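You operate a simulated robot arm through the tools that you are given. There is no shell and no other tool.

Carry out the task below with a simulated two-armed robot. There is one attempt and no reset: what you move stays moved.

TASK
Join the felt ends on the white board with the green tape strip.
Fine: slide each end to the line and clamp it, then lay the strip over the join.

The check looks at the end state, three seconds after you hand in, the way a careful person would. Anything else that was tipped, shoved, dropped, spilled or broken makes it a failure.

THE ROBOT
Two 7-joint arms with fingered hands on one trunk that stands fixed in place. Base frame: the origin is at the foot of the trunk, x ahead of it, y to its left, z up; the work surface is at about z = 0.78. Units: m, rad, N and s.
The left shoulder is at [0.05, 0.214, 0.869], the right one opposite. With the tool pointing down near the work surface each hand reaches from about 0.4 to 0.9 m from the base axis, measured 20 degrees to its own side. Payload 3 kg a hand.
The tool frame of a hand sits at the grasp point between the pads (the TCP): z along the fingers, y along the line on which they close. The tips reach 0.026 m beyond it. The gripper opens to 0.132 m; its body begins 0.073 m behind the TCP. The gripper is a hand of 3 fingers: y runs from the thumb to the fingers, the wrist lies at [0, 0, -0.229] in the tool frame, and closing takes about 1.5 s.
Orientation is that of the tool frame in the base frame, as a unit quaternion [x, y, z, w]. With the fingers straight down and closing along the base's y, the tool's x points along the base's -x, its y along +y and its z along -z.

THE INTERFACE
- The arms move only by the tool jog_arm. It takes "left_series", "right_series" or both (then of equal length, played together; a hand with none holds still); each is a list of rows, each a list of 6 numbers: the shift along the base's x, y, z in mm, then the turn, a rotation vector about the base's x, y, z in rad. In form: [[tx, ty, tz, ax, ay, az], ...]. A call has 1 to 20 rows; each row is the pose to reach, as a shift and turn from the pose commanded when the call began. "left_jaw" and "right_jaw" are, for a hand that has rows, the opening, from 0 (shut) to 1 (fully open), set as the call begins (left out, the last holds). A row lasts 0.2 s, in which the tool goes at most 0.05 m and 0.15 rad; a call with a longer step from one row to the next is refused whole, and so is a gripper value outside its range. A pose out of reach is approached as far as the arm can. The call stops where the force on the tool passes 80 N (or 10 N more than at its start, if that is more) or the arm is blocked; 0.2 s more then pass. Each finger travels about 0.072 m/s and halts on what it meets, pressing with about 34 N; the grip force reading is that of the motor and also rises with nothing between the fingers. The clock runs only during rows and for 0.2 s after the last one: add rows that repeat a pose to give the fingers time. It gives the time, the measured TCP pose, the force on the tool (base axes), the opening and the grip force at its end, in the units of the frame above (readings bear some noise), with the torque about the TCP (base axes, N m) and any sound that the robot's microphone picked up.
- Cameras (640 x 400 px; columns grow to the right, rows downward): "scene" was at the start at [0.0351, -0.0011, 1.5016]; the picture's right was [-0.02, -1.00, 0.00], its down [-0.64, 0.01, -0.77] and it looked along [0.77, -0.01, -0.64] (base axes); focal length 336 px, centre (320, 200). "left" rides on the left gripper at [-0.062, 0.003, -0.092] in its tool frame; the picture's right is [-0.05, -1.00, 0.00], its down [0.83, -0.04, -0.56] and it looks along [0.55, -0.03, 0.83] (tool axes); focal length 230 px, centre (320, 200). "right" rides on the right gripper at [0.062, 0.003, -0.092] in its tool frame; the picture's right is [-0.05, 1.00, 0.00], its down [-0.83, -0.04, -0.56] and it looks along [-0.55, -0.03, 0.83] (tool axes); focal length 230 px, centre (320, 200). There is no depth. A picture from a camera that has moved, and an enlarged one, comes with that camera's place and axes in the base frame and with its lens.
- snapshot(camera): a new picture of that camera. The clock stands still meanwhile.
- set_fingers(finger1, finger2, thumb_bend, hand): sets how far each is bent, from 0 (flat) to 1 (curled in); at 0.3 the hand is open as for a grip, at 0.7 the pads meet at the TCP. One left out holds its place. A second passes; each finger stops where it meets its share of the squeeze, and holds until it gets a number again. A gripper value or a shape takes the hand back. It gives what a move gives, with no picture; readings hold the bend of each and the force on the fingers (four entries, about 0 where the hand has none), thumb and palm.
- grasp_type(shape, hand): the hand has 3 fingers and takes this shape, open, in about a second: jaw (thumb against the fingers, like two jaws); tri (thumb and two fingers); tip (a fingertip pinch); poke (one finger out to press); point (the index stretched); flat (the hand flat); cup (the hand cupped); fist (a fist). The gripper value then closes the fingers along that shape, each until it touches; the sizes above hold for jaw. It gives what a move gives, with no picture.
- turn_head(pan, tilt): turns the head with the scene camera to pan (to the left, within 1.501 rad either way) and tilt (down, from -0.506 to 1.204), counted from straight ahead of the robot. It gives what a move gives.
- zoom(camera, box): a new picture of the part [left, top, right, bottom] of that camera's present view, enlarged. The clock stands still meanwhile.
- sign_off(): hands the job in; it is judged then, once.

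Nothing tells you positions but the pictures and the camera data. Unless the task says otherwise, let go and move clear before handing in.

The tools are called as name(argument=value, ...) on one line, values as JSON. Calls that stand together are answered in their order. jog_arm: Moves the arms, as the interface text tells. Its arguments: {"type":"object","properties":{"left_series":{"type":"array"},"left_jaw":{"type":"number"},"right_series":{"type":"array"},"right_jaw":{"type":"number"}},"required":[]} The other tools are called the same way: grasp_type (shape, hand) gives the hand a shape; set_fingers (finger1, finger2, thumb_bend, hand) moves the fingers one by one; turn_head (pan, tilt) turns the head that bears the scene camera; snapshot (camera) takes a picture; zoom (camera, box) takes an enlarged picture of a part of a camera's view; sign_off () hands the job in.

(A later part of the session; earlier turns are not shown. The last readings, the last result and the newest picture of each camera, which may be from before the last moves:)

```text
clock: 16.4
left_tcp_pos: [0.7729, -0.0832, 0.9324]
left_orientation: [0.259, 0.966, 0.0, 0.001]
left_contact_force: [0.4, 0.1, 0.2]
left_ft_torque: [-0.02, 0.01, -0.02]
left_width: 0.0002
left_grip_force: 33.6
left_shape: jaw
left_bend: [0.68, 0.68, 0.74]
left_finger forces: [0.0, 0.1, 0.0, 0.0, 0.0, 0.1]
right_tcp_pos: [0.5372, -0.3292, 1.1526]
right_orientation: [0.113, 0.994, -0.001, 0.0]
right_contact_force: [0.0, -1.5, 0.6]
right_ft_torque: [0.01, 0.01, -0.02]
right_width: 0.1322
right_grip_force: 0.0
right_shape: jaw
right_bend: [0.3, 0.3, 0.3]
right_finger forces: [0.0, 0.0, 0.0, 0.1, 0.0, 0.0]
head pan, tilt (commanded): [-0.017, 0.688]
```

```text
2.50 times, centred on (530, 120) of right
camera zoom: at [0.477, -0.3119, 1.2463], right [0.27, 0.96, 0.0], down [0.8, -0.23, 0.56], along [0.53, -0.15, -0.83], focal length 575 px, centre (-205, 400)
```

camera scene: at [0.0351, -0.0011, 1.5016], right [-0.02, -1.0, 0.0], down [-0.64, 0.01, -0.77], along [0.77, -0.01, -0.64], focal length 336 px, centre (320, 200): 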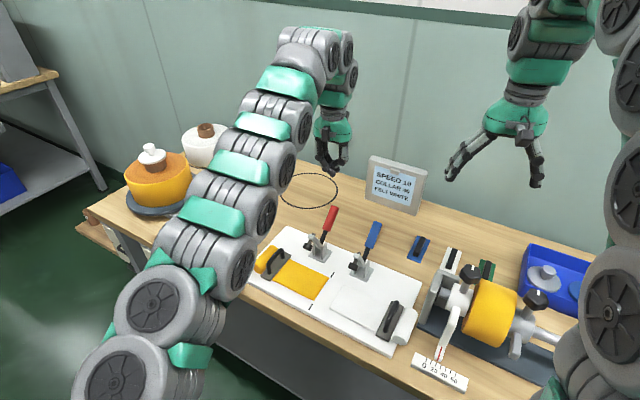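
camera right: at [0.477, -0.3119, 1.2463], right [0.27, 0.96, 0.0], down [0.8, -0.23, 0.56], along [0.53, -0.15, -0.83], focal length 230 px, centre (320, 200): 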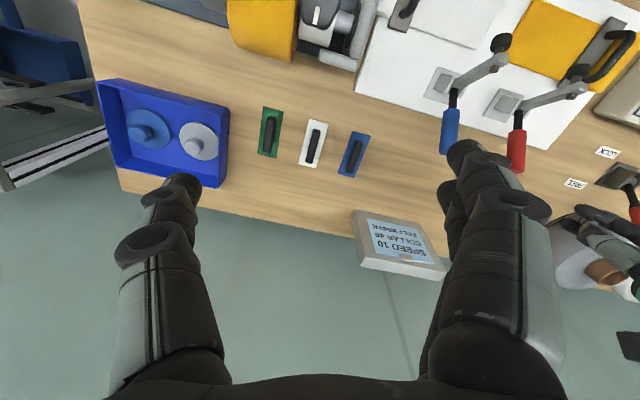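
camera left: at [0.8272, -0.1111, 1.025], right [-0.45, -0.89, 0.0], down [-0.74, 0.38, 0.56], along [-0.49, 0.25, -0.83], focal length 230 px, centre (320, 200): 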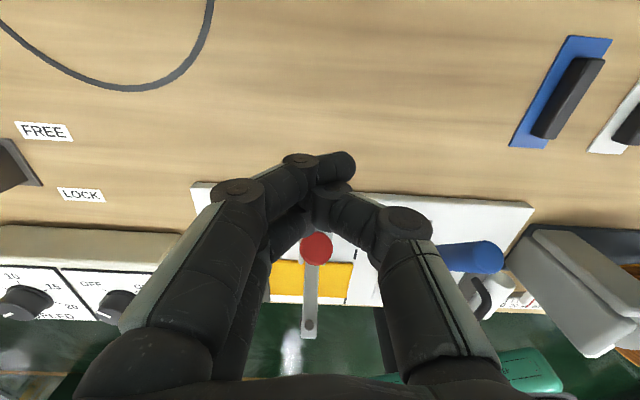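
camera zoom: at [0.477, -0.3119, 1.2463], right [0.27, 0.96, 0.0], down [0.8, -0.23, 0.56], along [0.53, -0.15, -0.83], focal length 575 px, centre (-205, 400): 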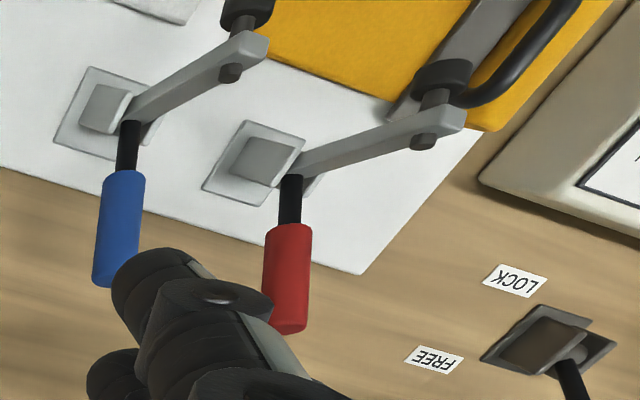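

The red handle's top lies straight in front of the closed fingers, about 59 mm toward the robot. I lower 32 mm behind it and draw toward the robot until I am near contact.

jog_arm(left_series=[[0, 0, -16, 0, 0, 0], [0, 0, -32, 0, 0, 0], [-8.7, 5, -32, 0, 0, 0], [-17.3, 10, -32, 0, 0, 0], [-26, 15, -32, 0, 0, 0], [-34.6, 20, -32, 0, 0, 0], [-43.3, 25, -32, 0, 0, 0], [-50, 29, -32, 0, 0, 0]])

snapshot(camera="left")

zoom(camera="scene", box=[270, 140, 430, 280])

zoom(camera="right", box=[420, 40, 640, 200])

```text
clock: 18.2
left_tcp_pos: [0.7243, -0.0532, 0.9011]
left_orientation: [0.258, 0.966, 0.001, 0.0]
left_contact_force: [3.3, -2.4, 1.1]
left_ft_torque: [0.06, 0.0, -0.04]
left_width: 0.0
left_grip_force: 34.1
left_shape: jaw
left_bend: [0.68, 0.68, 0.74]
left_finger forces: [0.0, 0.0, 0.0, 0.0, 1.1, 0.0]
right_tcp_pos: [0.5385, -0.3297, 1.1522]
right_orientation: [0.112, 0.994, 0.001, -0.001]
right_contact_force: [-0.3, 0.6, 0.3]
right_ft_torque: [0.01, 0.01, -0.02]
right_width: 0.1319
right_grip_force: 0.1
right_shape: jaw
right_bend: [0.3, 0.3, 0.3]
right_finger forces: [0.1, 0.0, 0.0, 0.1, 0.0, 0.0]
head pan, tilt (commanded): [-0.017, 0.688]
```

```text
taken
camera left: at [0.7777, -0.0808, 0.9928], right [-0.45, -0.89, 0.0], down [-0.74, 0.38, 0.55], along [-0.49, 0.25, -0.83], focal length 230 px, centre (320, 200)
```

left: 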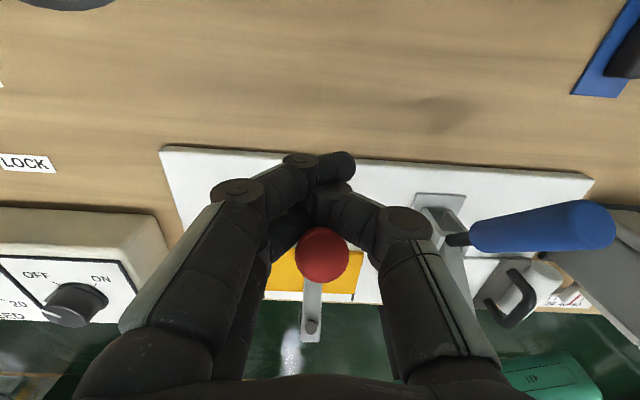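

```text
2.86 times, centred on (350, 210) of scene
camera zoom: at [0.0351, -0.0011, 1.5016], right [-0.02, -1.0, 0.0], down [-0.64, 0.01, -0.77], along [0.77, -0.01, -0.64], focal length 960 px, centre (234, 171)
```

zoom: 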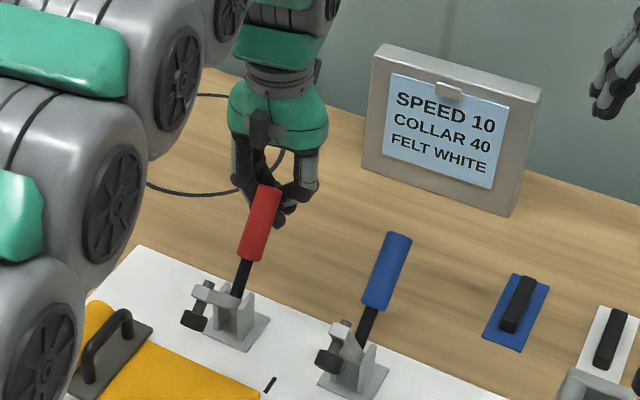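

```text
2.50 times, centred on (530, 120) of right
camera zoom: at [0.4771, -0.312, 1.2462], right [0.27, 0.96, 0.0], down [0.8, -0.23, 0.56], along [0.53, -0.15, -0.83], focal length 575 px, centre (-205, 400)
```

zoom: 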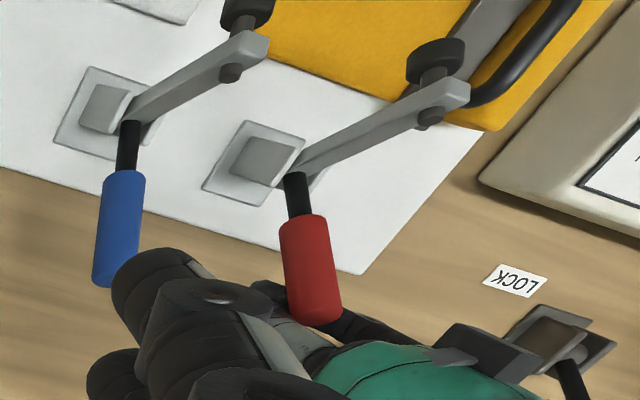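

The fingers touch the handle and it's moving freely with light force, and the pad arm comes down as expected. I continue drawing toward the robot.

jog_arm(left_series=[[-5.2, 3, 0, 0, 0, 0], [-10.4, 6, 0, 0, 0, 0], [-15.6, 9, 0, 0, 0, 0], [-20.8, 12, 0, 0, 0, 0], [-26, 15, 0, 0, 0, 0]])

snapshot(camera="left")

zoom(camera="scene", box=[270, 150, 430, 290])

zoom(camera="right", box=[420, 20, 640, 180])

```text
clock: 19.4
left_tcp_pos: [0.6975, -0.0383, 0.8999]
left_orientation: [0.259, 0.966, 0.001, 0.0]
left_contact_force: [1.5, -0.4, 1.3]
left_ft_torque: [0.03, 0.04, -0.02]
left_width: 0.0
left_grip_force: 34.2
left_shape: jaw
left_bend: [0.68, 0.68, 0.74]
left_finger forces: [0.0, 0.0, 0.0, 0.0, 0.0, 0.0]
right_tcp_pos: [0.5374, -0.3293, 1.1523]
right_orientation: [0.111, 0.994, -0.001, -0.001]
right_contact_force: [0.0, 0.4, 0.4]
right_ft_torque: [0.01, -0.01, 0.01]
right_width: 0.1319
right_grip_force: 0.0
right_shape: jaw
right_bend: [0.3, 0.3, 0.3]
right_finger forces: [0.0, 0.1, 0.1, 0.0, 0.1, 0.0]
head pan, tilt (commanded): [-0.017, 0.688]
```

```text
taken
camera left: at [0.7508, -0.0668, 0.9923], right [-0.45, -0.89, 0.0], down [-0.74, 0.38, 0.56], along [-0.49, 0.25, -0.83], focal length 230 px, centre (320, 200)
```

left: 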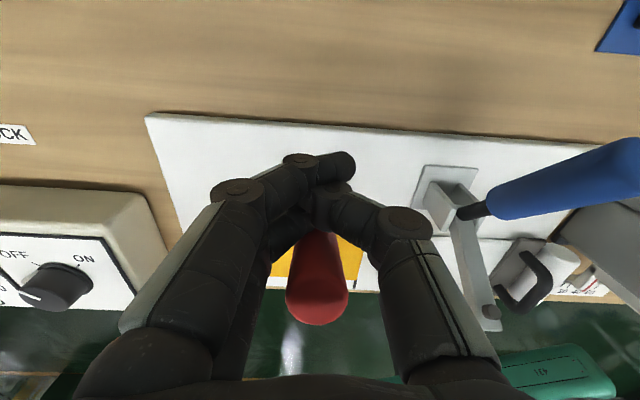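

```text
2.86 times, centred on (350, 220) of scene
camera zoom: at [0.0351, -0.0011, 1.5016], right [-0.02, -1.0, 0.0], down [-0.64, 0.01, -0.77], along [0.77, -0.01, -0.64], focal length 960 px, centre (234, 143)
```

zoom: 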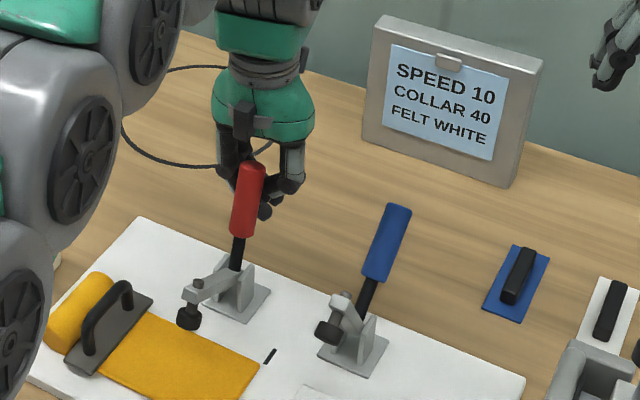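

```text
2.50 times, centred on (530, 100) of right
camera zoom: at [0.477, -0.3119, 1.2463], right [0.27, 0.96, 0.0], down [0.8, -0.23, 0.56], along [0.53, -0.15, -0.83], focal length 575 px, centre (-205, 450)
```

zoom: 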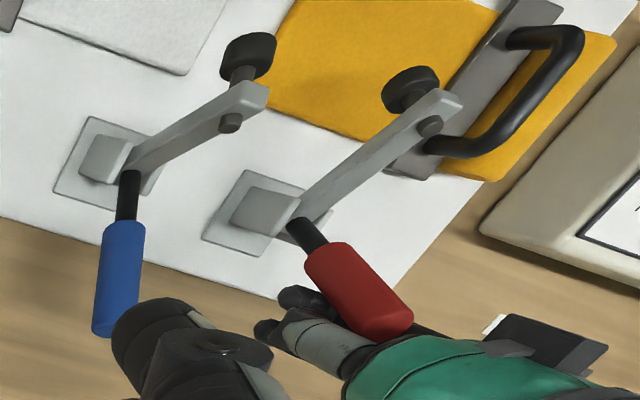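

The red clamp arm is coming down toward the felt. I keep drawing in smaller steps, watching the force.

jog_arm(left_series=[[-4.3, 2.5, 0, 0, 0, 0], [-8.7, 5, 0, 0, 0, 0], [-13, 7.5, 0, 0, 0, 0], [-17.3, 10, 0, 0, 0, 0], [-20, 11.5, 0, 0, 0, 0]])

snapshot(camera="left")

zoom(camera="scene", box=[270, 160, 430, 300])

zoom(camera="right", box=[420, 20, 640, 180])

```text
clock: 20.6
left_tcp_pos: [0.6768, -0.0269, 0.8988]
left_orientation: [0.259, 0.966, -0.001, 0.0]
left_contact_force: [0.4, 0.4, 0.6]
left_ft_torque: [0.02, 0.01, -0.02]
left_width: 0.0002
left_grip_force: 34.4
left_shape: jaw
left_bend: [0.68, 0.68, 0.74]
left_finger forces: [0.0, 0.0, 0.1, 0.0, 0.0, 0.0]
right_tcp_pos: [0.5386, -0.3285, 1.1516]
right_orientation: [0.112, 0.994, -0.001, 0.0]
right_contact_force: [0.1, -0.6, -0.4]
right_ft_torque: [0.02, 0.02, 0.01]
right_width: 0.1318
right_grip_force: 0.1
right_shape: jaw
right_bend: [0.3, 0.3, 0.3]
right_finger forces: [0.0, 0.0, 0.0, 0.0, 0.1, 0.0]
head pan, tilt (commanded): [-0.017, 0.688]
```

```text
taken
camera left: at [0.7311, -0.0554, 0.9914], right [-0.45, -0.89, 0.0], down [-0.74, 0.38, 0.56], along [-0.5, 0.25, -0.83], focal length 230 px, centre (320, 200)
```

left: 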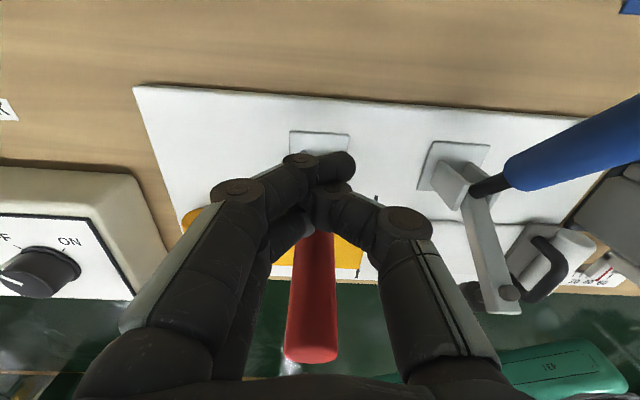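

```text
2.86 times, centred on (350, 230) of scene
camera zoom: at [0.0351, -0.0011, 1.5016], right [-0.02, -1.0, 0.0], down [-0.64, 0.01, -0.77], along [0.77, -0.01, -0.64], focal length 960 px, centre (234, 114)
```

zoom: 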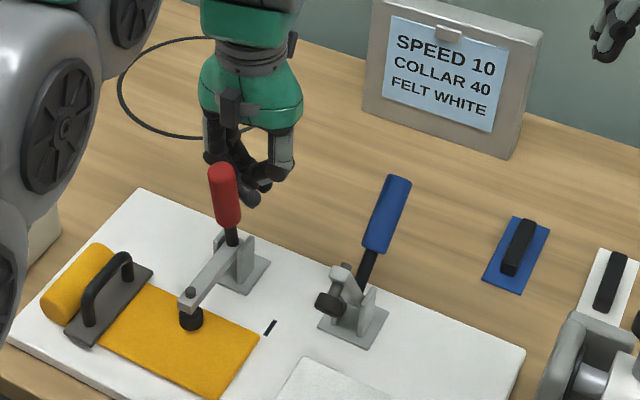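

```text
2.50 times, centred on (530, 100) of right
camera zoom: at [0.477, -0.3119, 1.2463], right [0.27, 0.96, 0.0], down [0.8, -0.23, 0.56], along [0.53, -0.15, -0.83], focal length 575 px, centre (-205, 450)
```

zoom: 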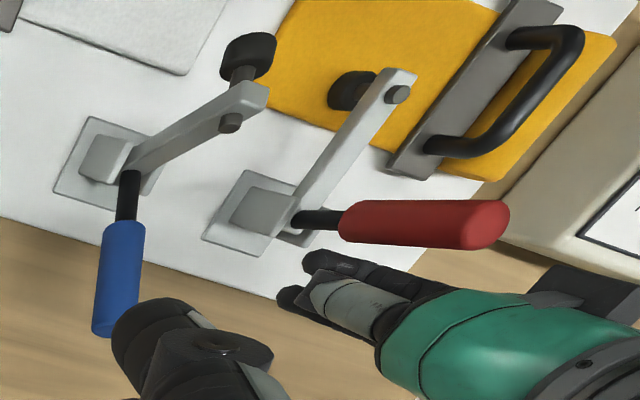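

The handle has swung ahead of the fingers and the pad looks to be on the yellow felt. I follow up a little to feel whether it is firmly home.

jog_arm(left_series=[[-3.5, 2, 0, 0, 0, 0], [-6.9, 4, 0, 0, 0, 0], [-10.4, 6, 0, 0, 0, 0], [-13.9, 8, 0, 0, 0, 0]])

zoom(camera="scene", box=[290, 190, 390, 290])

zoom(camera="right", box=[480, 20, 640, 140])

```text
clock: 21.6
left_tcp_pos: [0.6669, -0.0231, 0.9005]
left_orientation: [0.258, 0.966, -0.001, 0.005]
left_contact_force: [41.3, -19.9, -0.4]
left_ft_torque: [-0.33, -0.65, 0.06]
left_width: 0.0
left_grip_force: 34.6
left_shape: jaw
left_bend: [0.68, 0.67, 0.74]
left_finger forces: [0.0, 51.6, 0.0, 0.0, 0.1, 0.1]
right_tcp_pos: [0.5374, -0.3297, 1.1517]
right_orientation: [0.112, 0.994, 0.0, 0.0]
right_contact_force: [0.9, -0.5, -0.7]
right_ft_torque: [-0.03, -0.02, 0.01]
right_width: 0.1318
right_grip_force: 0.0
right_shape: jaw
right_bend: [0.3, 0.3, 0.3]
right_finger forces: [0.0, 0.0, 0.1, 0.0, 0.1, 0.1]
head pan, tilt (commanded): [-0.017, 0.688]
```

```text
4.00 times, centred on (340, 240) of scene
camera zoom: at [0.0357, -0.0014, 1.5016], right [-0.02, -1.0, 0.0], down [-0.64, 0.01, -0.77], along [0.77, -0.01, -0.64], focal length 1345 px, centre (240, 40)
```

zoom: 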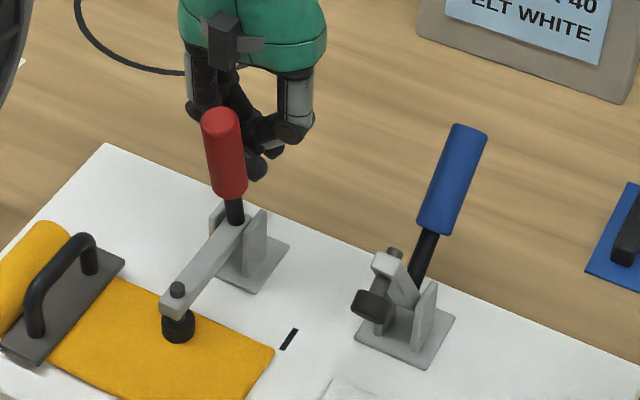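

```text
3.33 times, centred on (560, 80) of right
camera zoom: at [0.4772, -0.3128, 1.246], right [0.27, 0.96, 0.0], down [0.8, -0.23, 0.55], along [0.53, -0.15, -0.83], focal length 767 px, centre (-480, 600)
```

zoom: 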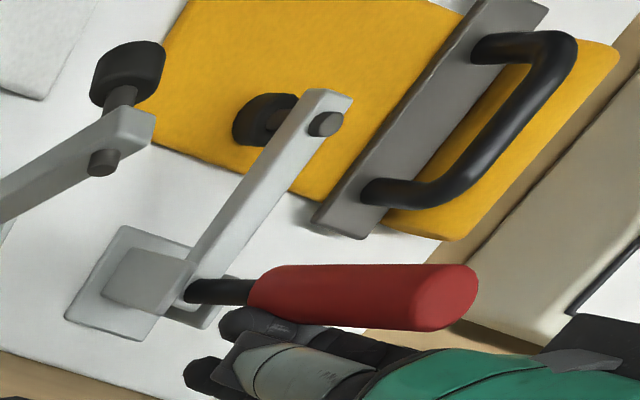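

A firm 46 N stop: the red clamp is home with its pad pressed on the yellow felt. I back off, lift and carry the left hand clear to the left.

jog_arm(left_series=[[8.7, -5, 0, 0, 0, 0], [22, -12.5, 0, 0, 0, 0], [22, -12.5, 30, 0, 0, 0], [22, -12.5, 70, 0, 0, 0], [10, 0, 110, 0, 0, 0], [-20, 25, 140, 0, 0, 0], [-50, 60, 150, 0, 0, 0], [-75, 100, 160, 0, 0, 0], [-100, 140, 170, 0, 0, 0], [-125, 180, 180, 0, 0, 0], [-150, 220, 190, 0, 0, 0], [-170, 260, 200, 0, 0, 0], [-180, 290, 200, 0, 0, 0]])

snapshot(camera="scene")

zoom(camera="scene", box=[250, 200, 410, 330])

```text
clock: 24.4
left_tcp_pos: [0.482, 0.2725, 1.1]
left_orientation: [0.259, 0.966, 0.0, 0.0]
left_contact_force: [0.2, 0.1, 0.9]
left_ft_torque: [-0.02, -0.02, -0.01]
left_width: 0.0
left_grip_force: 34.1
left_shape: jaw
left_bend: [0.68, 0.69, 0.74]
left_finger forces: [0.1, 0.0, 0.1, 0.1, 0.0, 0.1]
right_tcp_pos: [0.5372, -0.3302, 1.152]
right_orientation: [0.111, 0.994, 0.0, 0.0]
right_contact_force: [0.5, 0.8, 0.1]
right_ft_torque: [0.01, 0.0, 0.01]
right_width: 0.1319
right_grip_force: 0.1
right_shape: jaw
right_bend: [0.3, 0.3, 0.3]
right_finger forces: [0.1, 0.0, 0.0, 0.0, 0.0, 0.0]
head pan, tilt (commanded): [-0.017, 0.688]
```

```text
taken
camera scene: at [0.0351, -0.001, 1.5016], right [-0.02, -1.0, 0.0], down [-0.64, 0.01, -0.77], along [0.77, -0.01, -0.64], focal length 336 px, centre (320, 200)
```

scene: 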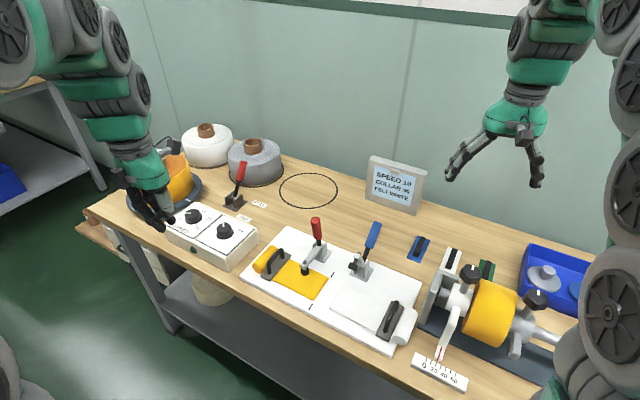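

```text
3.08 times, centred on (330, 265) of scene
camera zoom: at [0.0351, -0.001, 1.5016], right [-0.02, -1.0, 0.0], down [-0.64, 0.01, -0.77], along [0.77, -0.01, -0.64], focal length 1034 px, centre (289, 0)
```

zoom: 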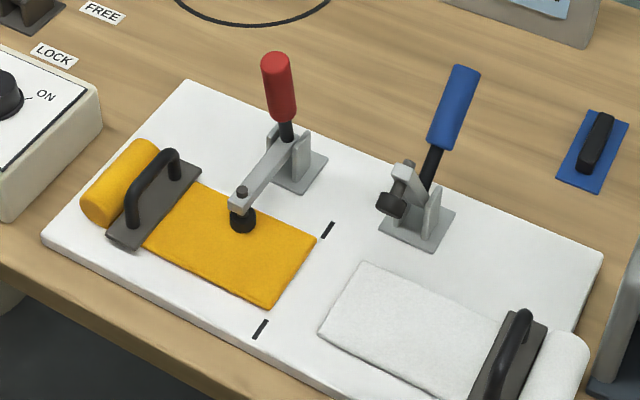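

Red clamp is closed and the left hand is out of the way. Now I bring the right hand above the white carriage's handle, turned to the board's yaw, to check its clearance from the machine frame beside it.

jog_arm(right_series=[[-15, 26, -10, 0, 0, -0.05], [-30, 53, -25, 0, 0, -0.1], [-45, 80, -45, 0, 0, -0.15], [-61, 106, -70, 0, 0, -0.2], [-76, 133, -95, 0, 0, -0.25], [-91, 159, -130, 0, 0, -0.302], [-91, 159, -130, 0, 0, -0.302]], right_jaw=0.26)

snapshot(camera="right")

snapshot(camera="scene")

snapshot(camera="left")

```text
clock: 26.0
left_tcp_pos: [0.4826, 0.2733, 1.099]
left_orientation: [0.257, 0.966, 0.0, 0.0]
left_contact_force: [-0.2, 0.2, 0.7]
left_ft_torque: [0.04, -0.02, 0.01]
left_width: 0.0001
left_grip_force: 33.9
left_shape: jaw
left_bend: [0.68, 0.69, 0.74]
left_finger forces: [0.0, 0.0, 0.0, 0.0, 0.0, 0.0]
right_tcp_pos: [0.4464, -0.1679, 1.0195]
right_orientation: [0.26, 0.966, 0.0, 0.0]
right_contact_force: [0.7, 0.2, -0.2]
right_ft_torque: [-0.03, 0.01, -0.03]
right_width: 0.0345
right_grip_force: 0.1
right_shape: jaw
right_bend: [0.73, 0.73, 0.7]
right_finger forces: [0.0, 0.0, 0.0, 0.1, 0.0, 0.1]
head pan, tilt (commanded): [-0.017, 0.688]
```

```text
taken
camera right: at [0.3946, -0.1337, 1.1138], right [0.55, 0.84, 0.0], down [0.7, -0.45, 0.56], along [0.47, -0.3, -0.83], focal length 230 px, centre (320, 200)
```

right: 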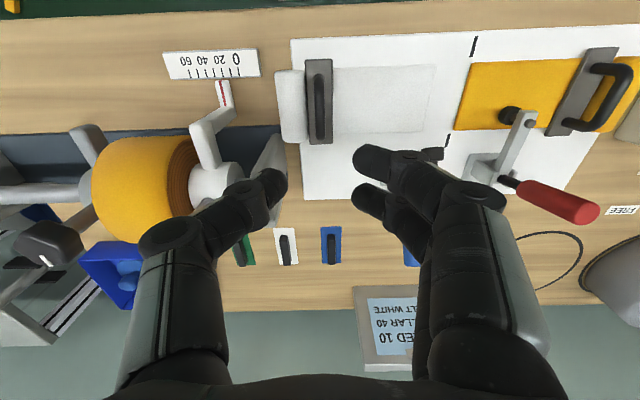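

```text
taken
camera scene: at [0.0351, -0.0011, 1.5016], right [-0.02, -1.0, 0.0], down [-0.64, 0.01, -0.77], along [0.77, -0.01, -0.64], focal length 336 px, centre (320, 200)
```

scene: 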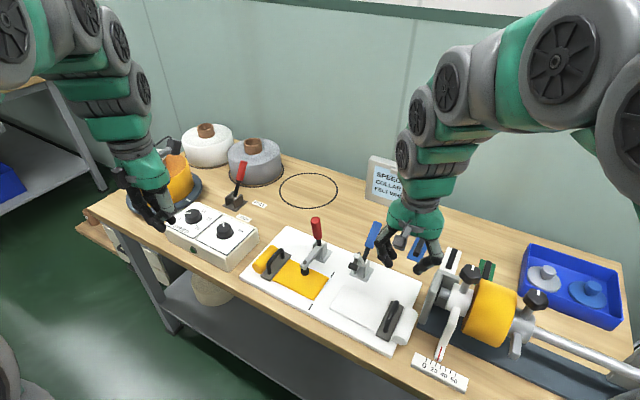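

```text
taken
camera left: at [0.5363, 0.2447, 1.1922], right [-0.45, -0.89, 0.0], down [-0.74, 0.38, 0.56], along [-0.49, 0.25, -0.83], focal length 230 px, centre (320, 200)
```

left: 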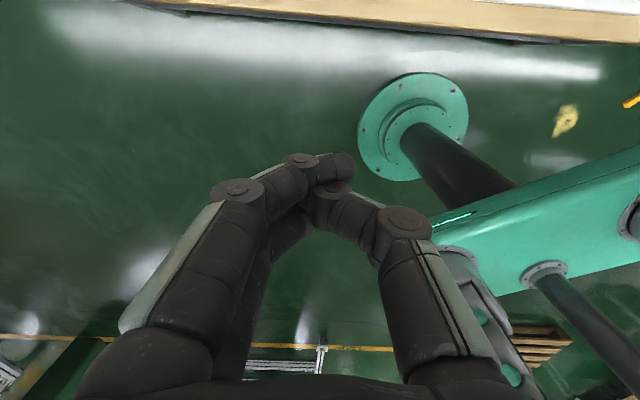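

I see the machine's frame plate just beside the white carriage. I zoom in to judge the clearance for the hand.

zoom(camera="scene", box=[370, 200, 530, 370])

zoom(camera="right", box=[160, 40, 340, 220])

zoom(camera="right", box=[270, 20, 490, 180])

```text
2.35 times, centred on (450, 285) of scene
camera zoom: at [0.0351, -0.0011, 1.5016], right [-0.02, -1.0, 0.0], down [-0.64, 0.01, -0.77], along [0.77, -0.01, -0.64], focal length 791 px, centre (14, 0)
```

zoom: 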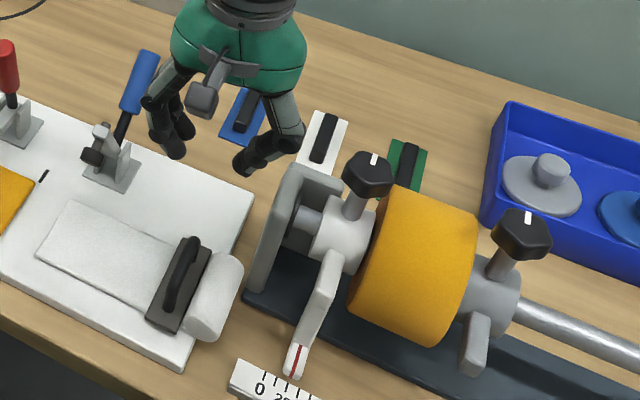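

```text
2.22 times, centred on (250, 130) of right
camera zoom: at [0.3946, -0.1337, 1.1138], right [0.55, 0.84, 0.0], down [0.7, -0.45, 0.56], along [0.47, -0.3, -0.83], focal length 511 px, centre (476, 356)
```

zoom: 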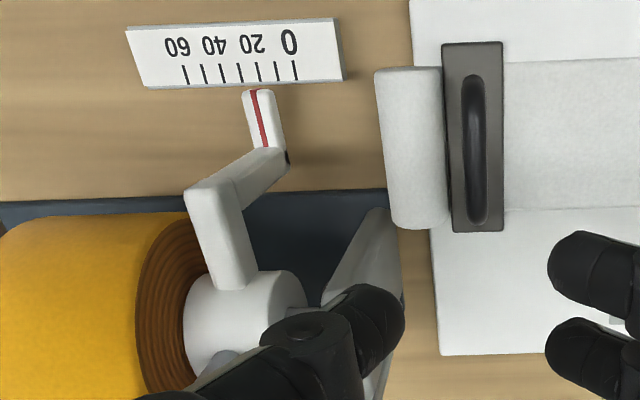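

```text
2.50 times, centred on (380, 100) of right
camera zoom: at [0.3946, -0.1337, 1.1138], right [0.55, 0.84, 0.0], down [0.7, -0.45, 0.56], along [0.47, -0.3, -0.83], focal length 575 px, centre (170, 450)
```

zoom: 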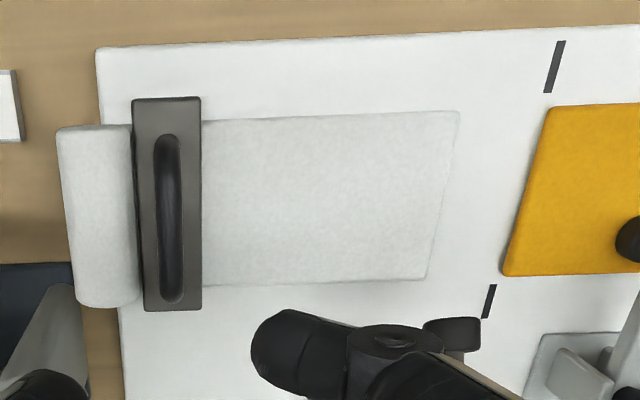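

The frame plate starts about 4 cm farther out than the handle's middle, so the hand fits if I stay centred on the handle. I shift 10 mm toward the robot and come down to z ≈ 0.90.

jog_arm(right_series=[[-4, 2.5, -30, 0, 0, 0], [-8.7, 5, -60, 0, 0, 0], [-8.7, 5, -90, 0, 0, 0], [-8.7, 5, -118, 0, 0, 0], [-8.7, 5, -118, 0, 0, 0]])

snapshot(camera="right")

zoom(camera="scene", box=[350, 200, 510, 370])

```text
clock: 27.2
left_tcp_pos: [0.482, 0.2723, 1.0995]
left_orientation: [0.258, 0.966, 0.0, 0.0]
left_contact_force: [-0.2, -0.4, -0.4]
left_ft_torque: [0.0, -0.01, -0.02]
left_width: 0.0
left_grip_force: 33.8
left_shape: jaw
left_bend: [0.68, 0.69, 0.74]
left_finger forces: [0.0, 0.1, 0.0, 0.1, 0.0, 0.0]
right_tcp_pos: [0.4386, -0.1658, 0.9029]
right_orientation: [0.26, 0.966, 0.0, 0.0]
right_contact_force: [0.2, -0.7, -0.6]
right_ft_torque: [-0.02, -0.01, 0.01]
right_width: 0.0347
right_grip_force: 0.0
right_shape: jaw
right_bend: [0.73, 0.73, 0.7]
right_finger forces: [0.0, 0.1, 0.0, 0.1, 0.1, 0.0]
head pan, tilt (commanded): [-0.017, 0.688]
```

```text
taken
camera right: at [0.3869, -0.132, 0.9973], right [0.55, 0.84, 0.0], down [0.7, -0.45, 0.56], along [0.47, -0.3, -0.83], focal length 230 px, centre (320, 200)
```

right: 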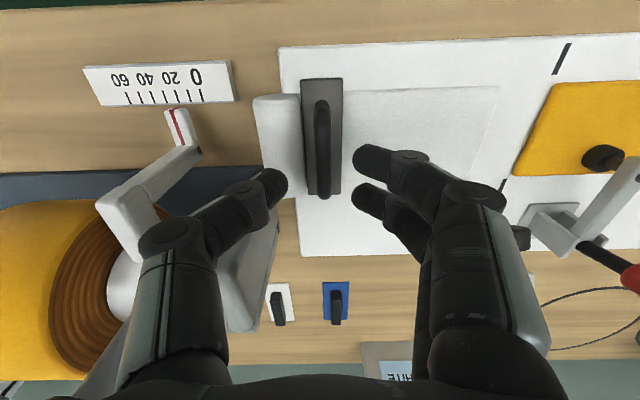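

```text
2.35 times, centred on (430, 285) of scene
camera zoom: at [0.0351, -0.0011, 1.5016], right [-0.02, -1.0, 0.0], down [-0.64, 0.01, -0.77], along [0.77, -0.01, -0.64], focal length 791 px, centre (61, 0)
```

zoom: 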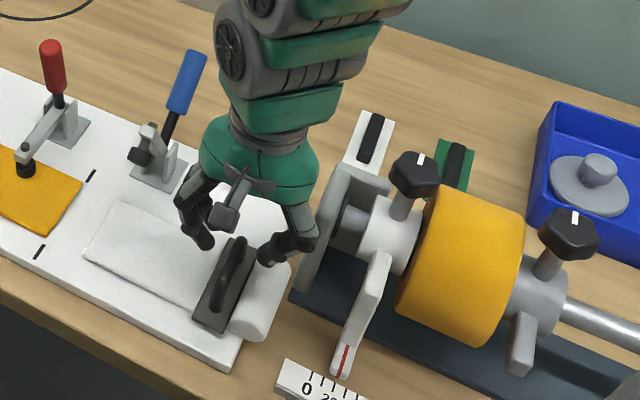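

Centred on the handle within 3 mm, with the machine frame clear of the thumb. I lower to the same grip height that worked on the yellow one.

jog_arm(right_series=[[-1, 0.5, -12, 0, 0, 0], [-2, 1, -24, 0, 0, 0], [-2, 1, -34, 0, 0, 0], [-2, 1, -40, 0, 0, 0], [-2, 1, -44, 0, 0, 0], [-2, 1, -44, 0, 0, 0]])

snapshot(camera="right")

zoom(camera="scene", box=[350, 220, 470, 350])

```text
clock: 28.6
left_tcp_pos: [0.4835, 0.2733, 1.1]
left_orientation: [0.258, 0.966, 0.0, 0.0]
left_contact_force: [-0.1, -0.1, 0.8]
left_ft_torque: [0.02, -0.01, 0.0]
left_width: 0.0
left_grip_force: 33.7
left_shape: jaw
left_bend: [0.68, 0.69, 0.74]
left_finger forces: [0.1, 0.0, 0.1, 0.0, 0.0, 0.0]
right_tcp_pos: [0.4358, -0.1649, 0.861]
right_orientation: [0.26, 0.966, 0.0, 0.0]
right_contact_force: [-1.0, -0.9, 0.0]
right_ft_torque: [-0.01, 0.0, 0.01]
right_width: 0.0347
right_grip_force: 0.0
right_shape: jaw
right_bend: [0.73, 0.73, 0.7]
right_finger forces: [0.0, 0.0, 0.0, 0.1, 0.0, 0.0]
head pan, tilt (commanded): [-0.017, 0.688]
```

```text
taken
camera right: at [0.3835, -0.1303, 0.9539], right [0.55, 0.84, 0.0], down [0.7, -0.45, 0.56], along [0.47, -0.3, -0.83], focal length 230 px, centre (320, 200)
```

right: 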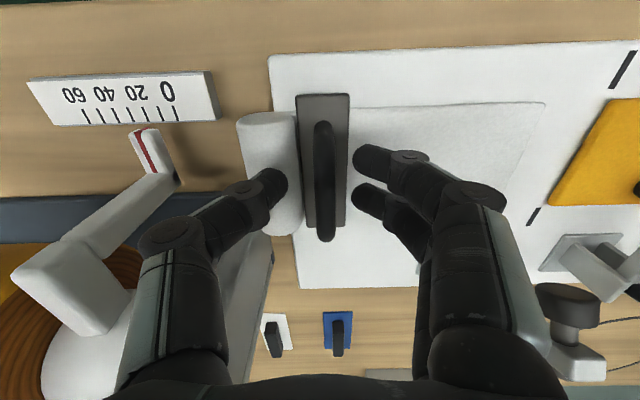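

```text
3.08 times, centred on (410, 285) of scene
camera zoom: at [0.0351, -0.0011, 1.5016], right [-0.02, -1.0, 0.0], down [-0.64, 0.01, -0.77], along [0.77, -0.01, -0.64], focal length 1034 px, centre (43, -62)
```

zoom: 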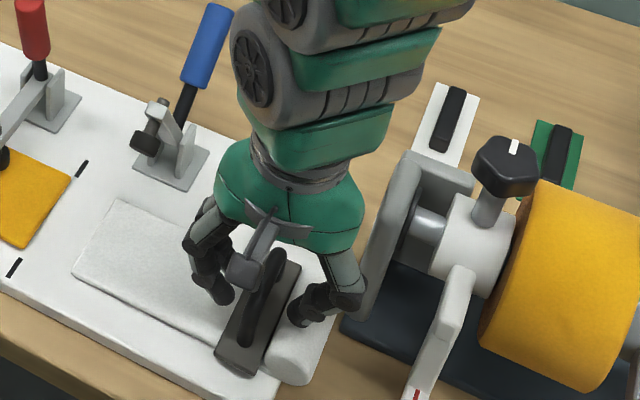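

No contact yet and the blue clamp's raised pad is about 13 cm to the side, so the slide path is free. I close the right hand on the white handle.

jog_arm(right_series=[[0, 0, -1.5, 0, 0, 0], [0, 0, -1.5, 0, 0, 0], [0, 0, -1.5, 0, 0, 0], [0, 0, -1.5, 0, 0, 0]], right_jaw=0.0)

snapshot(camera="right")

zoom(camera="right", box=[460, 40, 640, 240])

```text
clock: 29.6
left_tcp_pos: [0.4825, 0.2731, 1.1003]
left_orientation: [0.258, 0.966, -0.001, 0.0]
left_contact_force: [-0.1, 0.1, -0.2]
left_ft_torque: [-0.02, 0.01, 0.0]
left_width: 0.0001
left_grip_force: 33.9
left_shape: jaw
left_bend: [0.68, 0.69, 0.74]
left_finger forces: [0.0, 0.0, 0.0, 0.1, 0.0, 0.1]
right_tcp_pos: [0.4367, -0.1644, 0.857]
right_orientation: [0.259, 0.966, 0.0, 0.001]
right_contact_force: [2.1, 0.0, -12.0]
right_ft_torque: [0.01, 0.01, -0.01]
right_width: 0.0066
right_grip_force: 34.2
right_shape: jaw
right_bend: [0.72, 0.72, 0.7]
right_finger forces: [15.3, 15.2, 0.1, 0.1, 29.4, 0.0]
head pan, tilt (commanded): [-0.017, 0.688]
```

```text
taken
camera right: at [0.3835, -0.13, 0.9524], right [0.55, 0.84, 0.0], down [0.7, -0.45, 0.55], along [0.46, -0.3, -0.83], focal length 230 px, centre (320, 200)
```

right: 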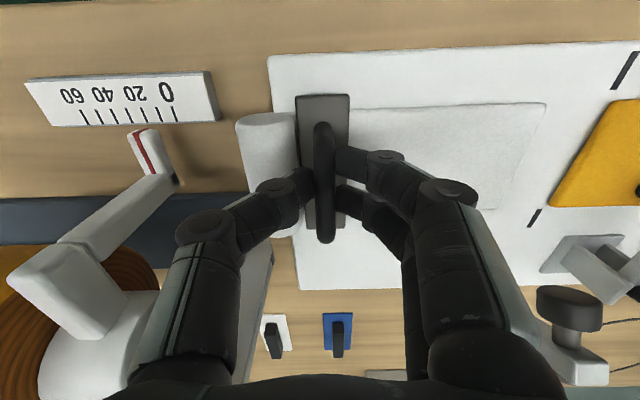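

```text
2.00 times, centred on (550, 140) of right
camera zoom: at [0.3835, -0.13, 0.9524], right [0.55, 0.84, 0.0], down [0.7, -0.45, 0.55], along [0.46, -0.3, -0.83], focal length 460 px, centre (-140, 320)
```

zoom: 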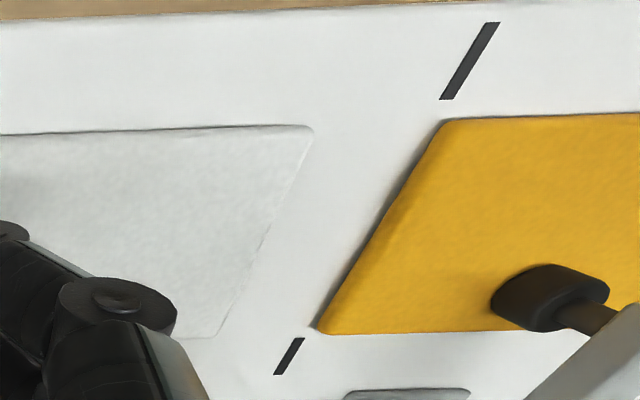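

The white handle is held, and the white edge is about 40 mm from the line. I slide it 36 mm first and check, adding a slight correction for the guide's true angle.

jog_arm(right_series=[[1.6, 2.6, -1, 0, 0, 0], [4.1, 6.8, -1, 0, 0, 0], [6.7, 11.1, -1, 0, 0, 0], [9.3, 15.4, -1, 0, 0, 0], [11.9, 19.7, -1, 0, 0, 0], [14.4, 24, -1, 0, 0, 0], [17, 28.3, -1, 0, 0, 0], [18.6, 30.9, -1, 0, 0, 0], [18.6, 30.9, -1, 0, 0, 0]])

snapshot(camera="right")

zoom(camera="right", box=[400, 40, 580, 240])

zoom(camera="scene", box=[300, 250, 360, 320])

```text
clock: 31.6
left_tcp_pos: [0.483, 0.2727, 1.1005]
left_orientation: [0.258, 0.966, -0.001, 0.0]
left_contact_force: [-0.8, 1.3, -0.1]
left_ft_torque: [-0.02, 0.02, 0.0]
left_width: 0.0002
left_grip_force: 33.9
left_shape: jaw
left_bend: [0.68, 0.69, 0.74]
left_finger forces: [0.1, 0.1, 0.0, 0.1, 0.0, 0.0]
right_tcp_pos: [0.454, -0.1337, 0.858]
right_orientation: [0.26, 0.966, -0.001, 0.0]
right_contact_force: [4.4, -2.4, -3.9]
right_ft_torque: [0.01, -0.07, -0.06]
right_width: 0.0065
right_grip_force: 34.1
right_shape: jaw
right_bend: [0.72, 0.72, 0.7]
right_finger forces: [15.8, 14.8, 0.0, 0.1, 30.9, 0.1]
head pan, tilt (commanded): [-0.017, 0.688]
```

```text
taken
camera right: at [0.4017, -0.0995, 0.9516], right [0.55, 0.84, 0.0], down [0.7, -0.45, 0.56], along [0.47, -0.3, -0.83], focal length 230 px, centre (320, 200)
```

right: 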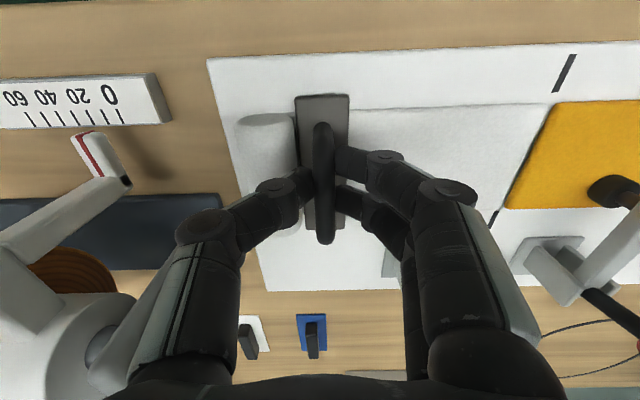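

```text
2.00 times, centred on (490, 140) of right
camera zoom: at [0.4017, -0.0995, 0.9516], right [0.55, 0.84, 0.0], down [0.7, -0.45, 0.56], along [0.47, -0.3, -0.83], focal length 460 px, centre (-20, 320)
```

zoom: 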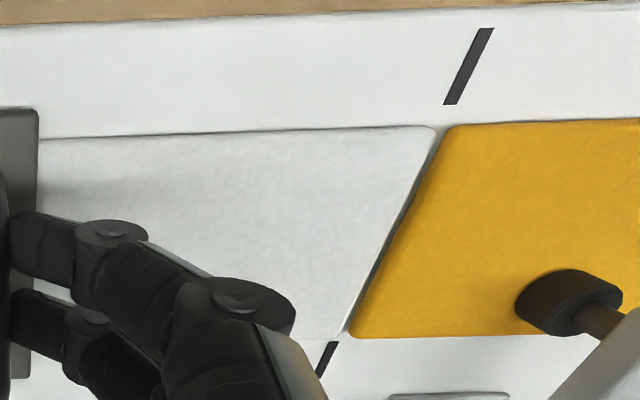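

```text
5.71 times, centred on (330, 285) of scene
camera zoom: at [0.0352, -0.0011, 1.5016], right [-0.02, -1.0, 0.0], down [-0.64, 0.01, -0.77], along [0.77, -0.01, -0.64], focal length 1921 px, centre (263, -286)
```

zoom: 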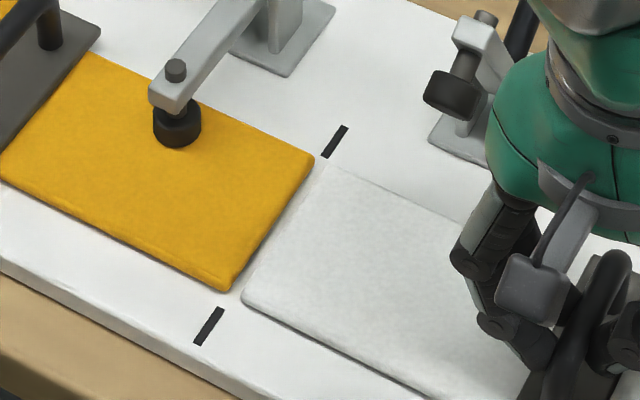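

The white edge is now close to the yellow one. I zoom in tightly on the remaining gap.

zoom(camera="scene", box=[313, 268, 343, 306])

zoom(camera="right", box=[480, 90, 580, 220])

```text
10.53 times, centred on (328, 287) of scene
camera zoom: at [0.0352, -0.0011, 1.5016], right [-0.02, -1.0, 0.0], down [-0.64, 0.01, -0.77], along [0.77, -0.01, -0.64], focal length 3539 px, centre (236, -716)
```

zoom: 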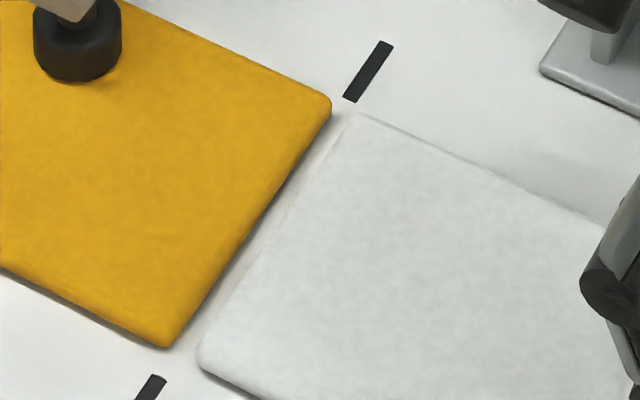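

```text
3.08 times, centred on (530, 155) of right
camera zoom: at [0.4017, -0.0995, 0.9516], right [0.55, 0.84, 0.0], down [0.7, -0.45, 0.56], along [0.47, -0.3, -0.83], focal length 708 px, centre (-326, 338)
```

zoom: 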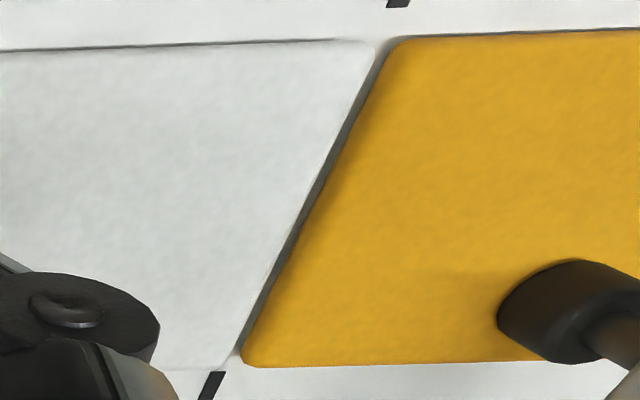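

The views put the remaining gap at between 2 and 5 mm, so I move another 2.5 mm and look again.

jog_arm(right_series=[[0.7, 1.1, 0, 0, 0, 0], [1.3, 2.1, 0, 0, 0, 0], [1.3, 2.1, 0, 0, 0, 0]])

zoom(camera="scene", box=[313, 268, 343, 306])

zoom(camera="right", box=[480, 60, 580, 220])

```text
clock: 32.4
left_tcp_pos: [0.4822, 0.2721, 1.1006]
left_orientation: [0.259, 0.966, 0.0, 0.001]
left_contact_force: [-0.1, 0.5, -0.1]
left_ft_torque: [0.02, 0.01, 0.01]
left_width: 0.0
left_grip_force: 33.8
left_shape: jaw
left_bend: [0.68, 0.69, 0.74]
left_finger forces: [0.0, 0.1, 0.0, 0.0, 0.0, 0.0]
right_tcp_pos: [0.4559, -0.1312, 0.8576]
right_orientation: [0.26, 0.966, 0.0, 0.0]
right_contact_force: [4.7, -5.0, -4.9]
right_ft_torque: [-0.03, -0.06, -0.04]
right_width: 0.0061
right_grip_force: 33.4
right_shape: jaw
right_bend: [0.72, 0.72, 0.7]
right_finger forces: [15.7, 14.8, 0.0, 0.1, 31.2, 0.1]
head pan, tilt (commanded): [-0.017, 0.688]
```

```text
10.53 times, centred on (328, 287) of scene
camera zoom: at [0.0352, -0.0011, 1.5016], right [-0.02, -1.0, 0.0], down [-0.64, 0.01, -0.77], along [0.77, -0.01, -0.64], focal length 3539 px, centre (236, -716)
```

zoom: 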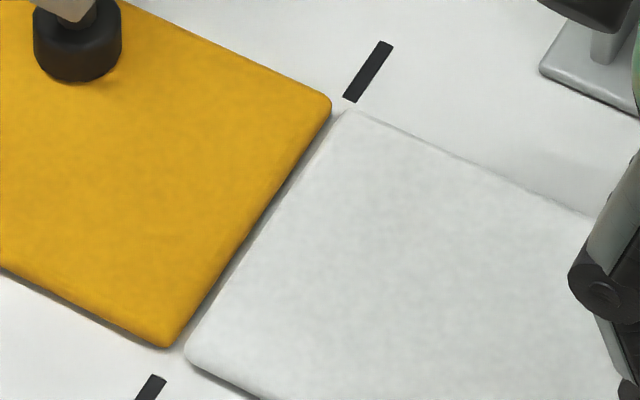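

```text
2.50 times, centred on (530, 140) of right
camera zoom: at [0.4029, -0.0972, 0.9517], right [0.55, 0.84, 0.0], down [0.7, -0.45, 0.56], along [0.47, -0.3, -0.83], focal length 575 px, centre (-205, 350)
```

zoom: 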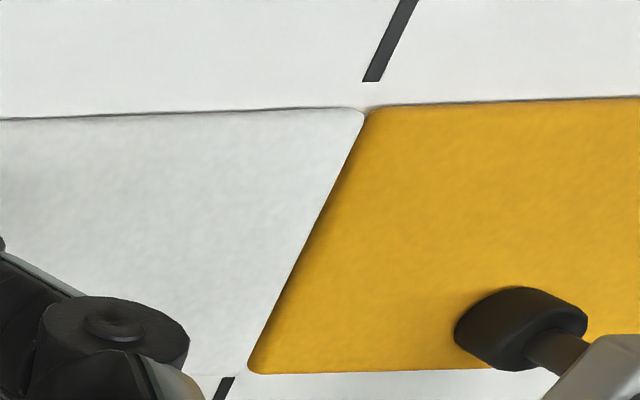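

About 2 mm remains by the scene view. I move 1.7 mm more and watch for contact force.

jog_arm(right_series=[[0.4, 0.7, 0, 0, 0, 0], [0.9, 1.5, 0, 0, 0, 0], [0.9, 1.5, 0, 0, 0, 0]])

zoom(camera="scene", box=[313, 268, 343, 306])

zoom(camera="right", box=[480, 60, 580, 220])

```text
clock: 33.2
left_tcp_pos: [0.4825, 0.272, 1.0997]
left_orientation: [0.259, 0.966, 0.0, 0.0]
left_contact_force: [0.3, 0.6, 0.7]
left_ft_torque: [0.02, 0.02, -0.01]
left_width: 0.0
left_grip_force: 34.2
left_shape: jaw
left_bend: [0.68, 0.69, 0.74]
left_finger forces: [0.1, 0.0, 0.0, 0.0, 0.0, 0.0]
right_tcp_pos: [0.4559, -0.1299, 0.8579]
right_orientation: [0.26, 0.966, 0.0, 0.0]
right_contact_force: [7.1, -5.1, -11.0]
right_ft_torque: [-0.07, -0.1, -0.06]
right_width: 0.006
right_grip_force: 33.9
right_shape: jaw
right_bend: [0.72, 0.72, 0.7]
right_finger forces: [15.5, 15.6, 0.0, 0.1, 31.9, 0.0]
head pan, tilt (commanded): [-0.017, 0.688]
```

```text
10.53 times, centred on (328, 287) of scene
camera zoom: at [0.0353, -0.0012, 1.5016], right [-0.02, -1.0, 0.0], down [-0.64, 0.01, -0.77], along [0.77, -0.01, -0.64], focal length 3539 px, centre (236, -716)
```

zoom: 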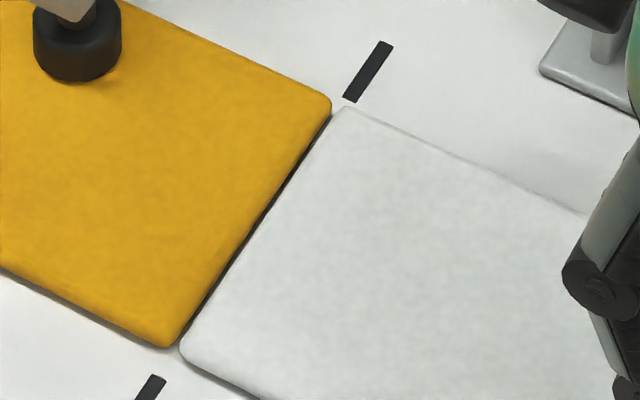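

```text
2.50 times, centred on (530, 140) of right
camera zoom: at [0.4035, -0.096, 0.9522], right [0.55, 0.84, 0.0], down [0.7, -0.45, 0.55], along [0.46, -0.3, -0.83], focal length 575 px, centre (-205, 350)
```

zoom: 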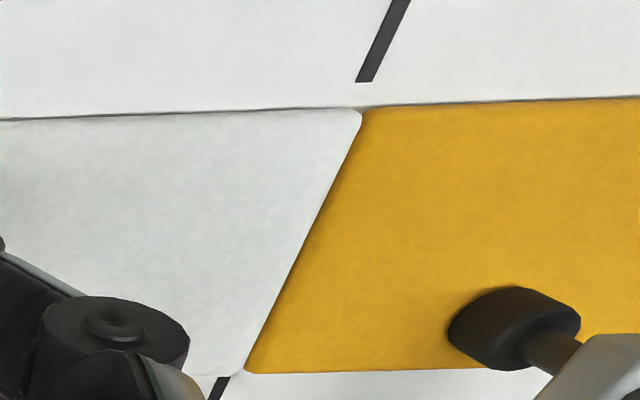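

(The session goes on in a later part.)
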